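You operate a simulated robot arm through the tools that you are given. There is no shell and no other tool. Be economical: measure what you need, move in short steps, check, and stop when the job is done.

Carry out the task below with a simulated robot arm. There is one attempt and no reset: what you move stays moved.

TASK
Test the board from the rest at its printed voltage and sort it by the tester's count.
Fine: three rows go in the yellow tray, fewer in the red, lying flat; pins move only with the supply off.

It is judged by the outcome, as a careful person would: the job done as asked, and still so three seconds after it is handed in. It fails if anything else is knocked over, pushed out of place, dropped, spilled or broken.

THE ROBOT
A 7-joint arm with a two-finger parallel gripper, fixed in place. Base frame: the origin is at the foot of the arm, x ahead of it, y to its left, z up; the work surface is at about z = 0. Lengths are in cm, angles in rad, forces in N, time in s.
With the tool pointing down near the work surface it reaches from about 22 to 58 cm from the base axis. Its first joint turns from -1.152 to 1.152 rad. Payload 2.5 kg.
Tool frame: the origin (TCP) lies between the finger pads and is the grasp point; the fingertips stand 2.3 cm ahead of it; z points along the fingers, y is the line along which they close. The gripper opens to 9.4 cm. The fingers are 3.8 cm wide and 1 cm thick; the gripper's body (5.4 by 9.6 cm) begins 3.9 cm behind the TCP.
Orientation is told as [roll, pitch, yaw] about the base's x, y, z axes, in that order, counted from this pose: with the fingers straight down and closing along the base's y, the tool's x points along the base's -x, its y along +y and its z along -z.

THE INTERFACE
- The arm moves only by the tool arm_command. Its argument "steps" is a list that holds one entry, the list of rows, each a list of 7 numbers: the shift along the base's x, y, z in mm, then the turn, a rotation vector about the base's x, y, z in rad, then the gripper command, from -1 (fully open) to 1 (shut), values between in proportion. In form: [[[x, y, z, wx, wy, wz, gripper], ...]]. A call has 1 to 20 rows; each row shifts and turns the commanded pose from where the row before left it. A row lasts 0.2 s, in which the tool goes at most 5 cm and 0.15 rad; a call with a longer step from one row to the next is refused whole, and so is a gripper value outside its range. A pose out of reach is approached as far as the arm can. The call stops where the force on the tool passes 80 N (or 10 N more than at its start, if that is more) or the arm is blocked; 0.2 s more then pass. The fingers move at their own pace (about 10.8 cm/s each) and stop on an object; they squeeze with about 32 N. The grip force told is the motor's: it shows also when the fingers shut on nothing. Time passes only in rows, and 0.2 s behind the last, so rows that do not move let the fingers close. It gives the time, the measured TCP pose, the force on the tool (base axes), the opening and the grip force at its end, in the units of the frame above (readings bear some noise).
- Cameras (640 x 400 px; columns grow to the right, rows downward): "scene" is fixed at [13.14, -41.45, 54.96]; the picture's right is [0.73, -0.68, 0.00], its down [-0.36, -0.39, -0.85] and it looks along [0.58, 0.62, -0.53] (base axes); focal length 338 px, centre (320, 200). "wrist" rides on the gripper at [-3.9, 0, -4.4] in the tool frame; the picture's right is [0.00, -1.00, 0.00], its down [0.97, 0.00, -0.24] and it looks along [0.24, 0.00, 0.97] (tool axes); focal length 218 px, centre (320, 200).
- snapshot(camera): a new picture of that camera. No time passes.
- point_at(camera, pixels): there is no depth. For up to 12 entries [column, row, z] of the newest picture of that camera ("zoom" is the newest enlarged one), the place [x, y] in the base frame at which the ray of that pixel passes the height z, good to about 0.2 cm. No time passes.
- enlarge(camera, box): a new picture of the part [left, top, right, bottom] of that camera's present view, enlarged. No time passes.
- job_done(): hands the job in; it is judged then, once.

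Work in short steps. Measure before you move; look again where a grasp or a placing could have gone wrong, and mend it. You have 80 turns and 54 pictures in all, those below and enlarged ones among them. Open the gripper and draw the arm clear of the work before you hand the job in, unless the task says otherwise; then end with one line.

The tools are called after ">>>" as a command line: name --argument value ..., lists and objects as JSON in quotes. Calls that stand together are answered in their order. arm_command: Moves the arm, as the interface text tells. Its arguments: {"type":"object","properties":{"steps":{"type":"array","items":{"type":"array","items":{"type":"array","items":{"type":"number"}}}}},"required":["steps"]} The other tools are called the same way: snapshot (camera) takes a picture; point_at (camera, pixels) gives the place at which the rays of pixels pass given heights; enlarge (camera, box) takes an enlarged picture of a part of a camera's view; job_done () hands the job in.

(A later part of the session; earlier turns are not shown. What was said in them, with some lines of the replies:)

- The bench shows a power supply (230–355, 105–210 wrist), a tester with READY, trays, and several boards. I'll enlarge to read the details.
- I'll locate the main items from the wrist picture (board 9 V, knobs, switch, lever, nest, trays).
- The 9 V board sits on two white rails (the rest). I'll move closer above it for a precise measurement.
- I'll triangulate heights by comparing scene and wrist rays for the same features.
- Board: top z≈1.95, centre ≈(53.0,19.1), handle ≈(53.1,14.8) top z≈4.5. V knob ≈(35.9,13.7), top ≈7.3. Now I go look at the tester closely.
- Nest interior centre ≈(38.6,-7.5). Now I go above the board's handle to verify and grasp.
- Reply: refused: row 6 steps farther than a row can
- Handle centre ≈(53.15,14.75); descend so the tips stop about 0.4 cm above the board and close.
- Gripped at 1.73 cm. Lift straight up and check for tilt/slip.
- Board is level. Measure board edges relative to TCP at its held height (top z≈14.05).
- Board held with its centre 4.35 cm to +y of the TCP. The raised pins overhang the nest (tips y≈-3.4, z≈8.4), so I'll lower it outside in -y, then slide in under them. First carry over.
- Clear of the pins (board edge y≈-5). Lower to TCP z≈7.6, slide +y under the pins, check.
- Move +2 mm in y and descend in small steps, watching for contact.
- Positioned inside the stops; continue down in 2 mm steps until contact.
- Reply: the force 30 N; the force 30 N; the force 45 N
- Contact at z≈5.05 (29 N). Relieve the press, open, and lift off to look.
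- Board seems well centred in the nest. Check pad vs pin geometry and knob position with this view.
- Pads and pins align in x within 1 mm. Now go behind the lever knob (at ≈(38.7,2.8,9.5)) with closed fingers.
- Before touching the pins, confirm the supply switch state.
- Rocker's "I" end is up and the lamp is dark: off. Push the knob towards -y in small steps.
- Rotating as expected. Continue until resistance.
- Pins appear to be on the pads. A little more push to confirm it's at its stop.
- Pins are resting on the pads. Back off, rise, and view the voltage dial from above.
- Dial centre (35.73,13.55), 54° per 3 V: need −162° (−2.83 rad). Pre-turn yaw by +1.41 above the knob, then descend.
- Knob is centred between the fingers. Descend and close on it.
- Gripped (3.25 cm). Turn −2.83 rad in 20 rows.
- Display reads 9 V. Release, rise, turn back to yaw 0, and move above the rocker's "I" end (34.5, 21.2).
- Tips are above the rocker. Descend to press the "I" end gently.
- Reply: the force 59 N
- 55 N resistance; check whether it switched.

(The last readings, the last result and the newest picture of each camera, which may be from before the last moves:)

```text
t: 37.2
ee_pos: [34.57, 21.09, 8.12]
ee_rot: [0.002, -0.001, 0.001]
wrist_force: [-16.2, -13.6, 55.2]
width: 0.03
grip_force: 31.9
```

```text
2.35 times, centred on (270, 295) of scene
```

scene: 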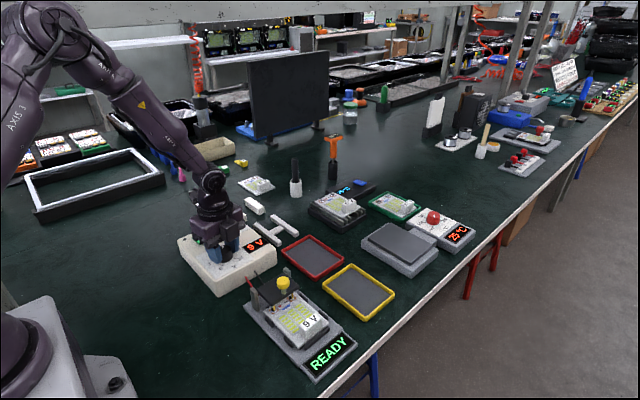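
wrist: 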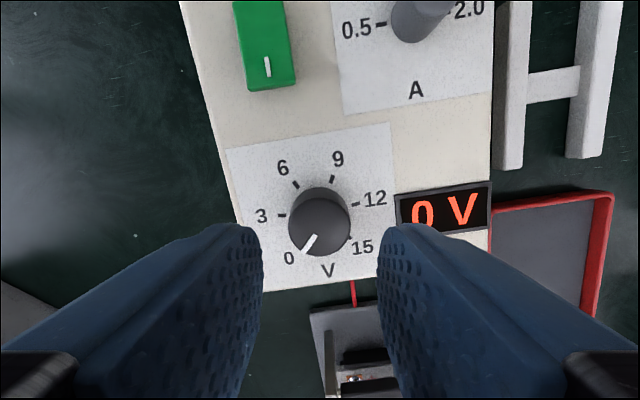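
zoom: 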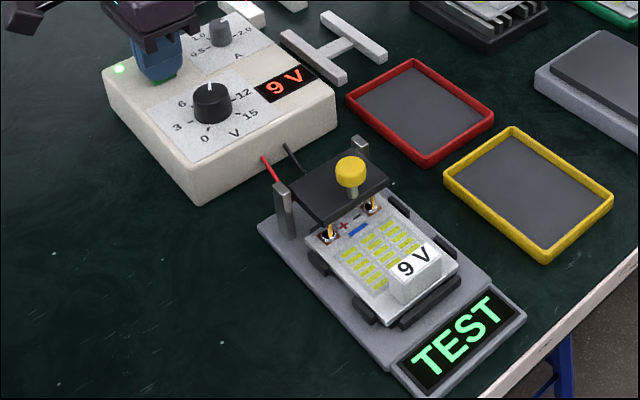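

The lamp is lit and the tester shows TEST. Lift off and wait for the count.

>>> arm_command --steps '[[[0, 0, 20, 0, 0, 0, 1], [0, 0, 10, 0, 0, 0, 1], [0, 0, 0, 0, 0, 0, 1], [0, 0, 0, 0, 0, 0, 1], [0, 0, 0, 0, 0, 0, 1], [0, 0, 0, 0, 0, 0, 1], [0, 0, 0, 0, 0, 0, 1], [0, 0, 0, 0, 0, 0, 1], [0, 0, 0, 0, 0, 0, 1], [0, 0, 0, 0, 0, 0, 1], [0, 0, 0, 0, 0, 0, 1], [0, 0, 0, 0, 0, 0, 1], [0, 0, 0, 0, 0, 0, 1], [0, 0, 0, 0, 0, 0, 1], [0, 0, 0, 0, 0, 0, 1], [0, 0, 0, 0, 0, 0, 1]]]'

>>> enlarge --camera "scene" --box '[170, 210, 370, 380]'

```text
t: 40.6
ee_pos: [34.53, 21.12, 10.86]
ee_rot: [0.001, 0.0, 0.0]
wrist_force: [-0.2, 0.0, -0.5]
width: 0.01
grip_force: 31.6
```

```text
2.35 times, centred on (270, 295) of scene
```

zoom: 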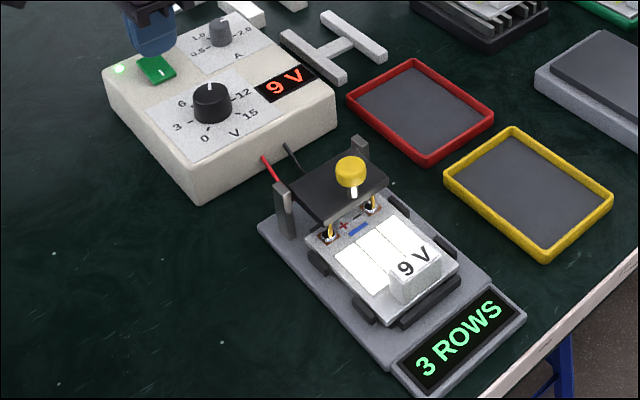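

3 ROWS → yellow tray. Now switch off by pressing the other (+y) end of the rocker at y≈23.8.

>>> arm_command --steps '[[[0, 28, 0, 0, 0, 0, 1], [0, 0, -15, 0, 0, 0, 1], [0, 0, -8, 0, 0, 0, 1], [0, 0, -3, 0, 0, 0, 1], [0, 0, -2, 0, 0, 0, 1], [0, 0, -2, 0, 0, 0, 1], [0, 0, 0, 0, 0, 0, 1]]]'

>>> arm_command --steps '[[[0, 0, 20, 0, 0, 0, 1], [0, 0, 20, 0, 0, 0, 1], [0, 0, 40, 0, 0, 0, 1], [0, 0, 0, 0, 0, 0, 1]]]'

>>> enlarge --camera "scene" --box '[170, 210, 370, 380]'

```text
t: 42.2
ee_pos: [34.59, 23.88, 8.08]
ee_rot: [0.002, 0.0, 0.0]
wrist_force: [-16.8, -7.3, 50.0]
width: 0.01
grip_force: 31.5
```

```text
t: 43.2
ee_pos: [34.52, 23.77, 15.98]
ee_rot: [-0.001, 0.001, -0.001]
wrist_force: [0.1, 0.2, 0.3]
width: 0.0
grip_force: 31.9
```

```text
2.35 times, centred on (270, 295) of scene
```

zoom: 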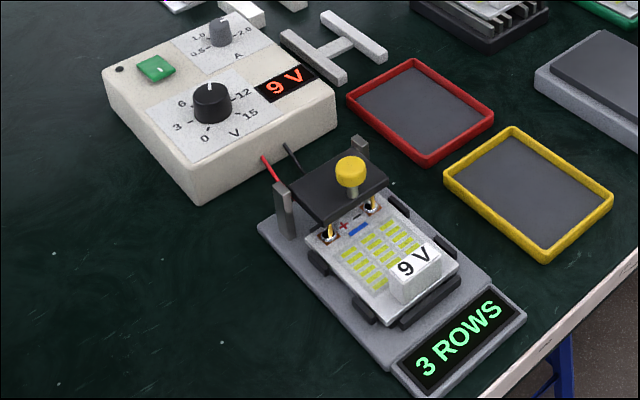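

Supply is off (lamp dark, LEDs dark). Locate the lowered knob to push it back.

>>> snapshot --camera "scene"

>>> point_at --camera "scene" --pixels '[[282.8, 281, 7.5], [282.8, 281, 8.5], [282.8, 281, 9.5], [281.5, 294, 6.5], [281.5, 294, 5.5], [349, 291, 0.8]]'

```text
8 pictures are left
```

scene: 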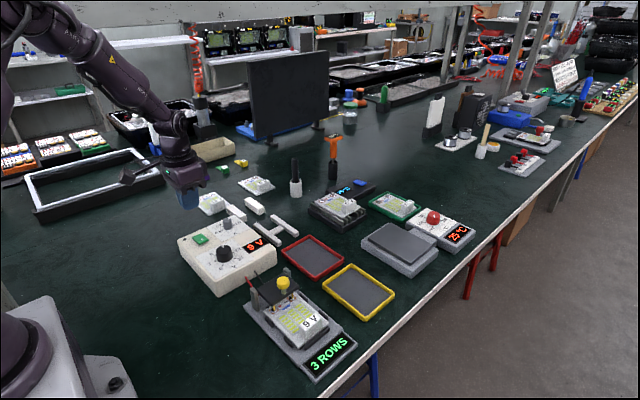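

```text
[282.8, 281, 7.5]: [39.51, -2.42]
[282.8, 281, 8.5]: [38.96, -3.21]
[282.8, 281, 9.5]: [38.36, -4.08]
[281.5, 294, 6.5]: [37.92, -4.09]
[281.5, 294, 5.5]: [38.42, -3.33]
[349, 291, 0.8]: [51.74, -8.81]
```

Knob at ≈(38.65,−3.6,9.0). Go to its −y side with closed fingers, then push +y.

>>> arm_command --steps '[[[6, -44, 0, 0, 0, 0, 1], [6, -44, 0, 0, 0, 0, 1], [6, -44, 0, 0, 0, 0, 1], [6, -44, 0, 0, 0, 0, 1], [6, -44, 0, 0, 0, 0, 1], [6, -44, 0, 0, 0, 0, 1], [6, -44, 0, 0, 0, 0, 1], [0, 0, -35, 0, 0, 0, 1], [0, 0, -22, 0, 0, 0, 1], [0, 0, 0, 0, 0, 0, 1]]]'

>>> arm_command --steps '[[[0, 12, 0, 0, 0, 0, 1], [0, 12, 0, 0, 0, 0, 1], [0, 12, 0, 0, 0, 0, 1], [0, 12, 0, 0, 0, 0, 1], [0, 12, 0, 0, 0, 0, 1], [0, 12, 0, 0, 0, 0, 1], [0, 0, 0, 0, 0, 0, 1]]]'

>>> enlarge --camera "scene" --box '[210, 230, 350, 330]'

```text
t: 45.4
ee_pos: [38.77, -7.12, 10.15]
ee_rot: [0.0, 0.0, -0.001]
wrist_force: [-0.3, -0.3, -0.6]
width: 0.01
grip_force: 31.9
```

```text
t: 46.2
ee_pos: [38.87, -5.81, 10.62]
ee_rot: [-0.024, -0.005, -0.023]
wrist_force: [-1.0, -4.7, 1.5]
width: 0.0
grip_force: 31.5
stopped in row 3: the force on the tool passed its limit (the readings are from after the stop); the commanded pose is now the measured one
```

```text
4.00 times, centred on (280, 280) of scene
```

zoom: 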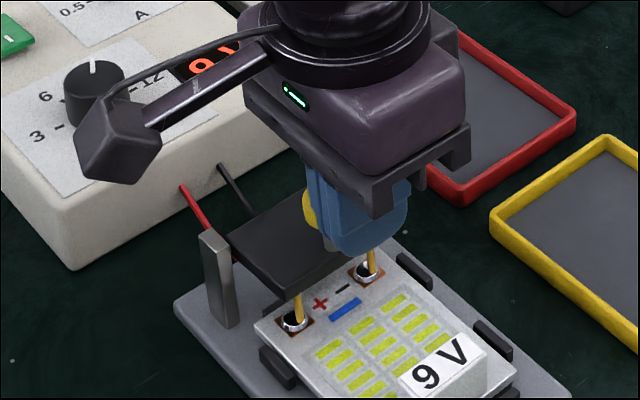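

Stopped on contact (too brisk). Push slowly, with an upward component following the arc.

>>> arm_command --steps '[[[0, -2, -5, 0, 0, 0, 1], [0, 3, 0, 0, 0, 0, 1], [0, 3, 1, 0, 0, 0, 1], [0, 3, 2, 0, 0, 0, 1], [0, 3, 2, 0, 0, 0, 1], [0, 3, 2, 0, 0, 0, 1], [0, 0, 0, 0, 0, 0, 1]]]'

```text
t: 47.8
ee_pos: [38.89, -5.29, 10.92]
ee_rot: [-0.035, -0.009, -0.037]
wrist_force: [-4.7, -44.7, 34.9]
width: 0.01
grip_force: 31.3
```

The push direction is jamming through the pivot by friction (force line passes through the hinge). Back off, then follow the knob's arc upward so the finger doesn't drag.

>>> arm_command --steps '[[[0, -10, 0, 0, 0, 0, 1], [0, 0, -9, 0, 0, 0, 1], [0, 4, 0, 0, 0, 0, 1], [0, 4, 4, 0, 0, 0, 1], [0, 4, 4, 0, 0, 0, 1], [0, 4, 4, 0, 0, 0, 1], [0, 4, 3, 0, 0, 0, 1], [0, 4, 3, 0, 0, 0, 1], [0, 4, 2, 0, 0, 0, 1], [0, 0, 0, 0, 0, 0, 1]]]'

```text
t: 50.0
ee_pos: [38.74, -2.89, 11.92]
ee_rot: [-0.028, -0.005, -0.028]
wrist_force: [-16.6, -26.2, 46.3]
width: 0.0
grip_force: 32.1
```

>>> enlarge --camera "scene" --box '[225, 240, 337, 320]'

```text
5.00 times, centred on (281, 280) of scene
```

zoom: 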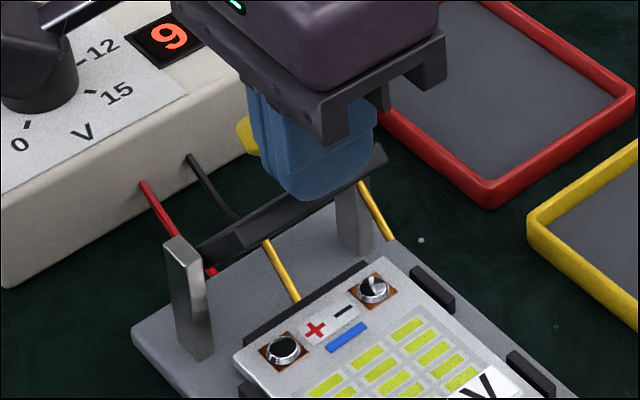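

Pins are lifted; the finger tip presses against the plate. Ease up a bit and continue +y.

>>> arm_command --steps '[[[0, 0, 5, 0, 0, 0, 1], [0, 4, 2, 0, 0, 0, 1], [0, 5, 0, 0, 0, 0, 1], [0, 5, 0, 0, 0, 0, 1], [0, 5, 0, 0, 0, 0, 1], [0, 5, 0, 0, 0, 0, 1], [0, 0, 0, 0, 0, 0, 1]]]'

>>> arm_command --steps '[[[0, 5, 0, 0, 0, 0, 1], [0, 5, 0, 0, 0, 0, 1], [0, 0, 0, 0, 0, 0, 1]]]'

>>> enlarge --camera "scene" --box '[225, 240, 337, 320]'

```text
t: 51.6
ee_pos: [38.92, -0.45, 12.46]
ee_rot: [-0.028, -0.005, -0.029]
wrist_force: [-8.1, -22.5, 21.1]
width: 0.02
grip_force: 31.7
```

```text
t: 52.4
ee_pos: [39.04, 0.3, 12.64]
ee_rot: [-0.03, -0.009, -0.03]
wrist_force: [-0.9, -32.6, 26.1]
width: 0.0
grip_force: 31.9
```

```text
5.00 times, centred on (281, 280) of scene
```

zoom: 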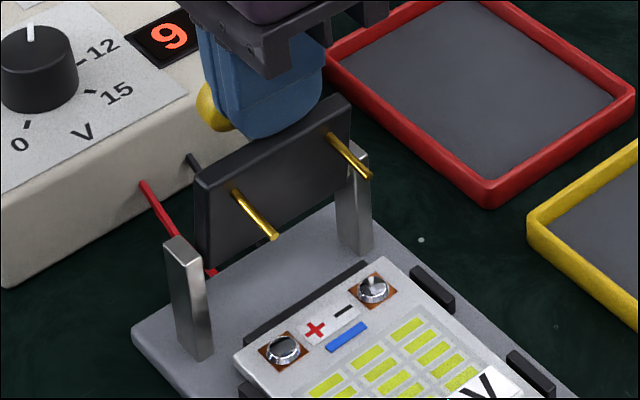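

Lever is back upright. Withdraw upward and read the free pose.

>>> arm_command --steps '[[[0, -3, 10, 0, 0, 0, 1], [0, -2, 40, 0, 0, 0, 1], [0, 0, 40, 0, 0, 0, 0.2], [0, 0, 0, 0, 0, 0, 0.2], [0, 0, 0, 0, 0, 0, 0.2]]]'

```text
t: 53.6
ee_pos: [38.97, 0.38, 21.48]
ee_rot: [-0.022, -0.006, -0.023]
wrist_force: [-0.3, -0.5, 0.3]
width: 3.78
grip_force: 0.1
```

Correct the small residual tilt, move above the handle at (38.9, −11.8), and look.

>>> arm_command --steps '[[[0, -40, 0, 0.022, 0.006, 0.023, 0.2], [0, -40, 0, 0, 0, 0, 0.2], [-1, -41, 0, 0, 0, 0, 0.2], [0, 0, -45, 0, 0, 0, 0.2], [0, 0, -40, 0, 0, 0, 0.2], [0, 0, 0, 0, 0, 0, 0.2]]]'

>>> snapshot --camera "wrist"

```text
t: 55.0
ee_pos: [38.6, -11.49, 12.86]
ee_rot: [0.0, 0.002, -0.001]
wrist_force: [0.0, 0.6, 0.2]
width: 3.76
grip_force: 0.2
```

```text
4 pictures are left
```

wrist: 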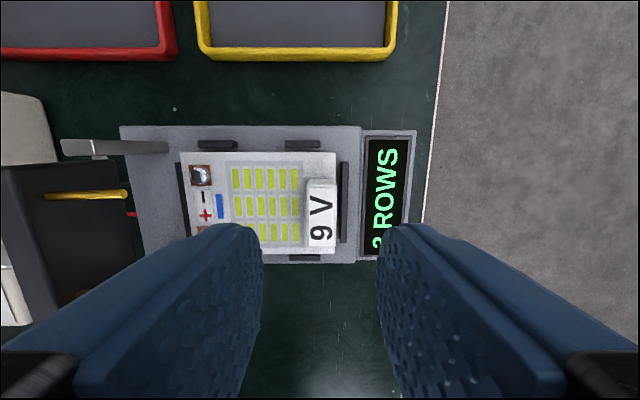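

>>> point_at --camera "wrist" --pixels '[[322, 213, 4.75], [181, 153, 2.2], [336, 153, 2.2], [335, 253, 2.2], [210, 46, 0.9], [386, 47, 0.9], [200, 61, 0.9], [394, 62, 0.9], [160, 47, 0.9]]'

>>> point_at --camera "scene" --pixels '[[349, 264, 0.9], [396, 297, 0.9], [366, 321, 0.9], [321, 285, 0.9]]'

```text
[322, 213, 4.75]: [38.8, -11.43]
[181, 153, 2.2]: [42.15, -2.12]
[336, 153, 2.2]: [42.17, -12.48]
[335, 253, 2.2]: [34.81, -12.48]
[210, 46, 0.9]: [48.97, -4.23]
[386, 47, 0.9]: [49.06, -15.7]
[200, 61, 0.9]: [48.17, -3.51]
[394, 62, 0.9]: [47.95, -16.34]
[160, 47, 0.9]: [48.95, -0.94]
```

```text
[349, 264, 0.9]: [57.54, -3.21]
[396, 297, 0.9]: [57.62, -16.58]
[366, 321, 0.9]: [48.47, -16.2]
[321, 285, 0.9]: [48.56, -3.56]
```

Handle at (38.8,−11.43). Descend and grip.

>>> arm_command --steps '[[[2, 0, -30, 0, 0, 0, 0.2], [0, 0, -30, 0, 0, 0, 0.2], [0, 0, -12, 0, 0, 0, 0.2], [0, 0, -6, 0, 0, 0, 0.2], [0, 0, 0, 0, 0, 0, 0.2], [0, 0, 0, 0, 0, 0, 1], [0, 0, 0, 0, 0, 0, 1], [0, 0, 0, 0, 0, 0, 1]]]'

```text
t: 56.8
ee_pos: [38.95, -11.69, 5.19]
ee_rot: [-0.001, 0.001, 0.0]
wrist_force: [0.8, -0.1, 0.4]
width: 1.73
grip_force: 32.2
```

Gripped. Lift 2 cm, slide −y out from under the pins, then rise.

>>> arm_command --steps '[[[0, 0, 8, 0, 0, 0, 1], [0, 0, 12, 0, 0, 0, 1], [0, -10, 0, 0, 0, 0, 1], [0, -10, 0, 0, 0, 0, 1], [0, -10, 0, 0, 0, 0, 1], [0, 0, 30, 0, 0, 0, 1], [0, 0, 40, 0, 0, 0, 1], [0, 0, 40, 0, 0, 0, 1], [0, 0, 20, 0, 0, 0, 1], [15, 40, 0, 0, 0, 0, 1], [15, 40, 0, 0, 0, 0, 1], [15, 40, 0, 0, 0, 0, 1], [15, 40, 0, 0, 0, 0, 1], [30, 0, 0, 0, 0, 0, 1], [0, 0, 0, 0, 0, 0, 1]]]'

>>> snapshot --camera "wrist"

```text
t: 60.0
ee_pos: [47.87, 1.3, 20.46]
ee_rot: [0.001, 0.002, 0.001]
wrist_force: [-0.1, -0.2, -1.0]
width: 1.73
grip_force: 31.8
```

```text
3 pictures are left
```

wrist: 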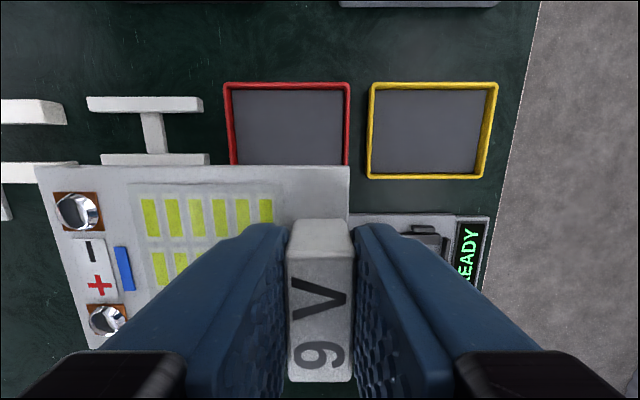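

>>> point_at --camera "wrist" --pixels '[[369, 82, 0.9], [498, 82, 0.9], [482, 180, 0.9], [366, 178, 0.9], [376, 90, 0.9], [490, 90, 0.9], [476, 173, 0.9], [372, 172, 0.9], [35, 167, 17.46], [349, 166, 17.46], [88, 349, 17.46]]'

```text
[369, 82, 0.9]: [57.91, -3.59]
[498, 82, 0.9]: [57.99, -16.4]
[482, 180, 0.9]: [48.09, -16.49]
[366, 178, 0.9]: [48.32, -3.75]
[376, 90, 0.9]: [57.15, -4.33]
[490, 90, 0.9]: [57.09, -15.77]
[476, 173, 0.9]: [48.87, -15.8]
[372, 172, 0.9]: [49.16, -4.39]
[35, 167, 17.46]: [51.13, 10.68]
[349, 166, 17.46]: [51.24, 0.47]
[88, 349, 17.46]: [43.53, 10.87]
```

Tray inner centre (53.06,−10.07); the board centre is (−0.3,+4.33) from TCP, so target TCP is (53.36,−14.40). Move over and down to z≈7.

>>> arm_command --steps '[[[14, -39, 0, 0, 0, 0, 1], [14, -39, 0, 0, 0, 0, 1], [14, -39, 0, 0, 0, 0, 1], [13, -40, 0, 0, 0, 0, 1], [0, 0, -40, 0, 0, 0, 1], [0, 0, -40, 0, 0, 0, 1], [0, 0, -35, 0, 0, 0, 1], [0, 0, -20, 0, 0, 0, 1], [0, 0, 0, 0, 0, 0, 1], [0, 0, 0, 0, 0, 0, 1]]]'

```text
t: 62.2
ee_pos: [53.35, -14.59, 6.5]
ee_rot: [-0.001, 0.002, 0.0]
wrist_force: [0.6, -0.3, -1.3]
width: 1.72
grip_force: 32.6
```

Nudge +2 mm in y, then lower slowly until contact.

>>> arm_command --steps '[[[0, 2, -5, 0, 0, 0, 1], [0, 0, -5, 0, 0, 0, 1], [0, 0, -5, 0, 0, 0, 1], [0, 0, 0, 0, 0, 0, 1]]]'

>>> enlarge --camera "scene" --box '[300, 240, 412, 330]'

```text
t: 63.2
ee_pos: [53.39, -14.32, 5.19]
ee_rot: [-0.001, -0.001, -0.001]
wrist_force: [1.1, 0.6, 0.1]
width: 1.75
grip_force: 32.1
```

```text
4.44 times, centred on (356, 285) of scene
```

zoom: 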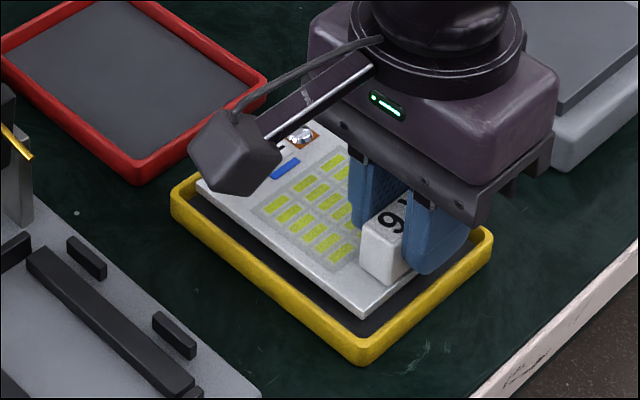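

Aligned over the tray. Lower until contact.

>>> arm_command --steps '[[[0, 0, -3, 0, 0, 0, 1], [0, 0, -3, 0, 0, 0, 1], [0, 0, -2, 0, 0, 0, 1], [0, 0, 0, 0, 0, 0, 1]]]'

>>> arm_command --steps '[[[0, 0, -2, 0, 0, 0, 1], [0, 0, -2, 0, 0, 0, 1], [0, 0, 0, 0, 0, 0, 1]]]'

```text
t: 64.2
ee_pos: [53.47, -14.2, 4.38]
ee_rot: [-0.001, 0.001, 0.0]
wrist_force: [-0.1, 0.3, -0.3]
width: 1.76
grip_force: 31.9
```

```text
t: 65.0
ee_pos: [53.49, -14.14, 4.26]
ee_rot: [-0.003, -0.003, 0.003]
wrist_force: [-5.2, -0.1, 19.5]
width: 1.72
grip_force: 31.5
```

Contact. Ease up slightly, open, rise, and look.

>>> arm_command --steps '[[[0, 0, 2, 0, 0, 0, 1], [0, 0, 0, 0, 0, 0, 0.3], [0, 0, 0, 0, 0, 0, 0.3], [0, 0, 20, 0, 0, 0, 0.3], [0, 0, 40, 0, 0, 0, 0.3], [-20, 0, 40, 0, 0, 0, 0.3], [-40, 20, 20, 0, 0, 0, 0.3], [-40, 20, 20, 0, 0, 0, 0.3], [-40, 20, 0, 0, 0, 0, 0], [-30, 30, 0, 0, 0, 0, 0], [0, 0, 0, 0, 0, 0, 0]]]'

>>> enlarge --camera "scene" --box '[240, 235, 420, 375]'

```text
t: 67.4
ee_pos: [36.44, -5.35, 18.13]
ee_rot: [-0.003, 0.002, -0.001]
wrist_force: [-0.3, -0.3, -0.6]
width: 4.7
grip_force: 0.1
```

```text
2.86 times, centred on (330, 305) of scene
```

zoom: 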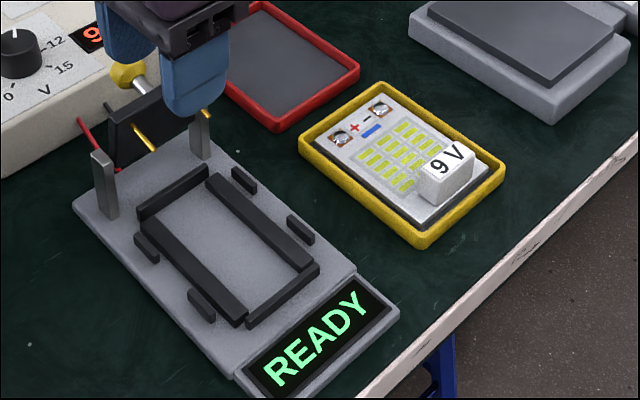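

The board lies inside the yellow tray. Raise clear and take one last close look for flatness.

>>> arm_command --steps '[[[0, 0, 40, 0, 0, 0, -0.5], [-20, 20, 40, 0, 0, 0, -0.5], [0, 40, 20, 0, 0, 0, -0.5], [0, 0, 0, 0, 0, 0, -0.5]]]'

>>> enlarge --camera "scene" --box '[315, 255, 405, 330]'

```text
t: 68.4
ee_pos: [34.44, 0.79, 28.18]
ee_rot: [-0.002, 0.0, -0.003]
wrist_force: [-0.7, 0.0, 0.1]
width: 7.01
grip_force: 0.0
```

```text
5.33 times, centred on (360, 292) of scene
```

zoom: 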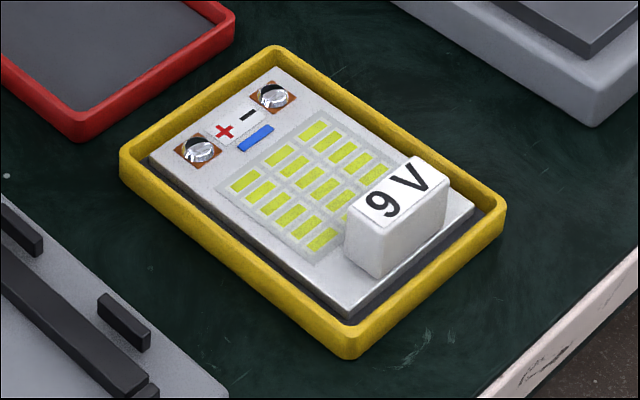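

The board lies flat inside the yellow tray, the supply is off, and the arm is clear, so I'm handing in.

>>> job_done

```text
The job is handed in.
```

I tested the 9 V board from the rest at 9 V; the tester counted 3 rows, so it now lies flat in the yellow tray, and I moved the pins only with the supply off.
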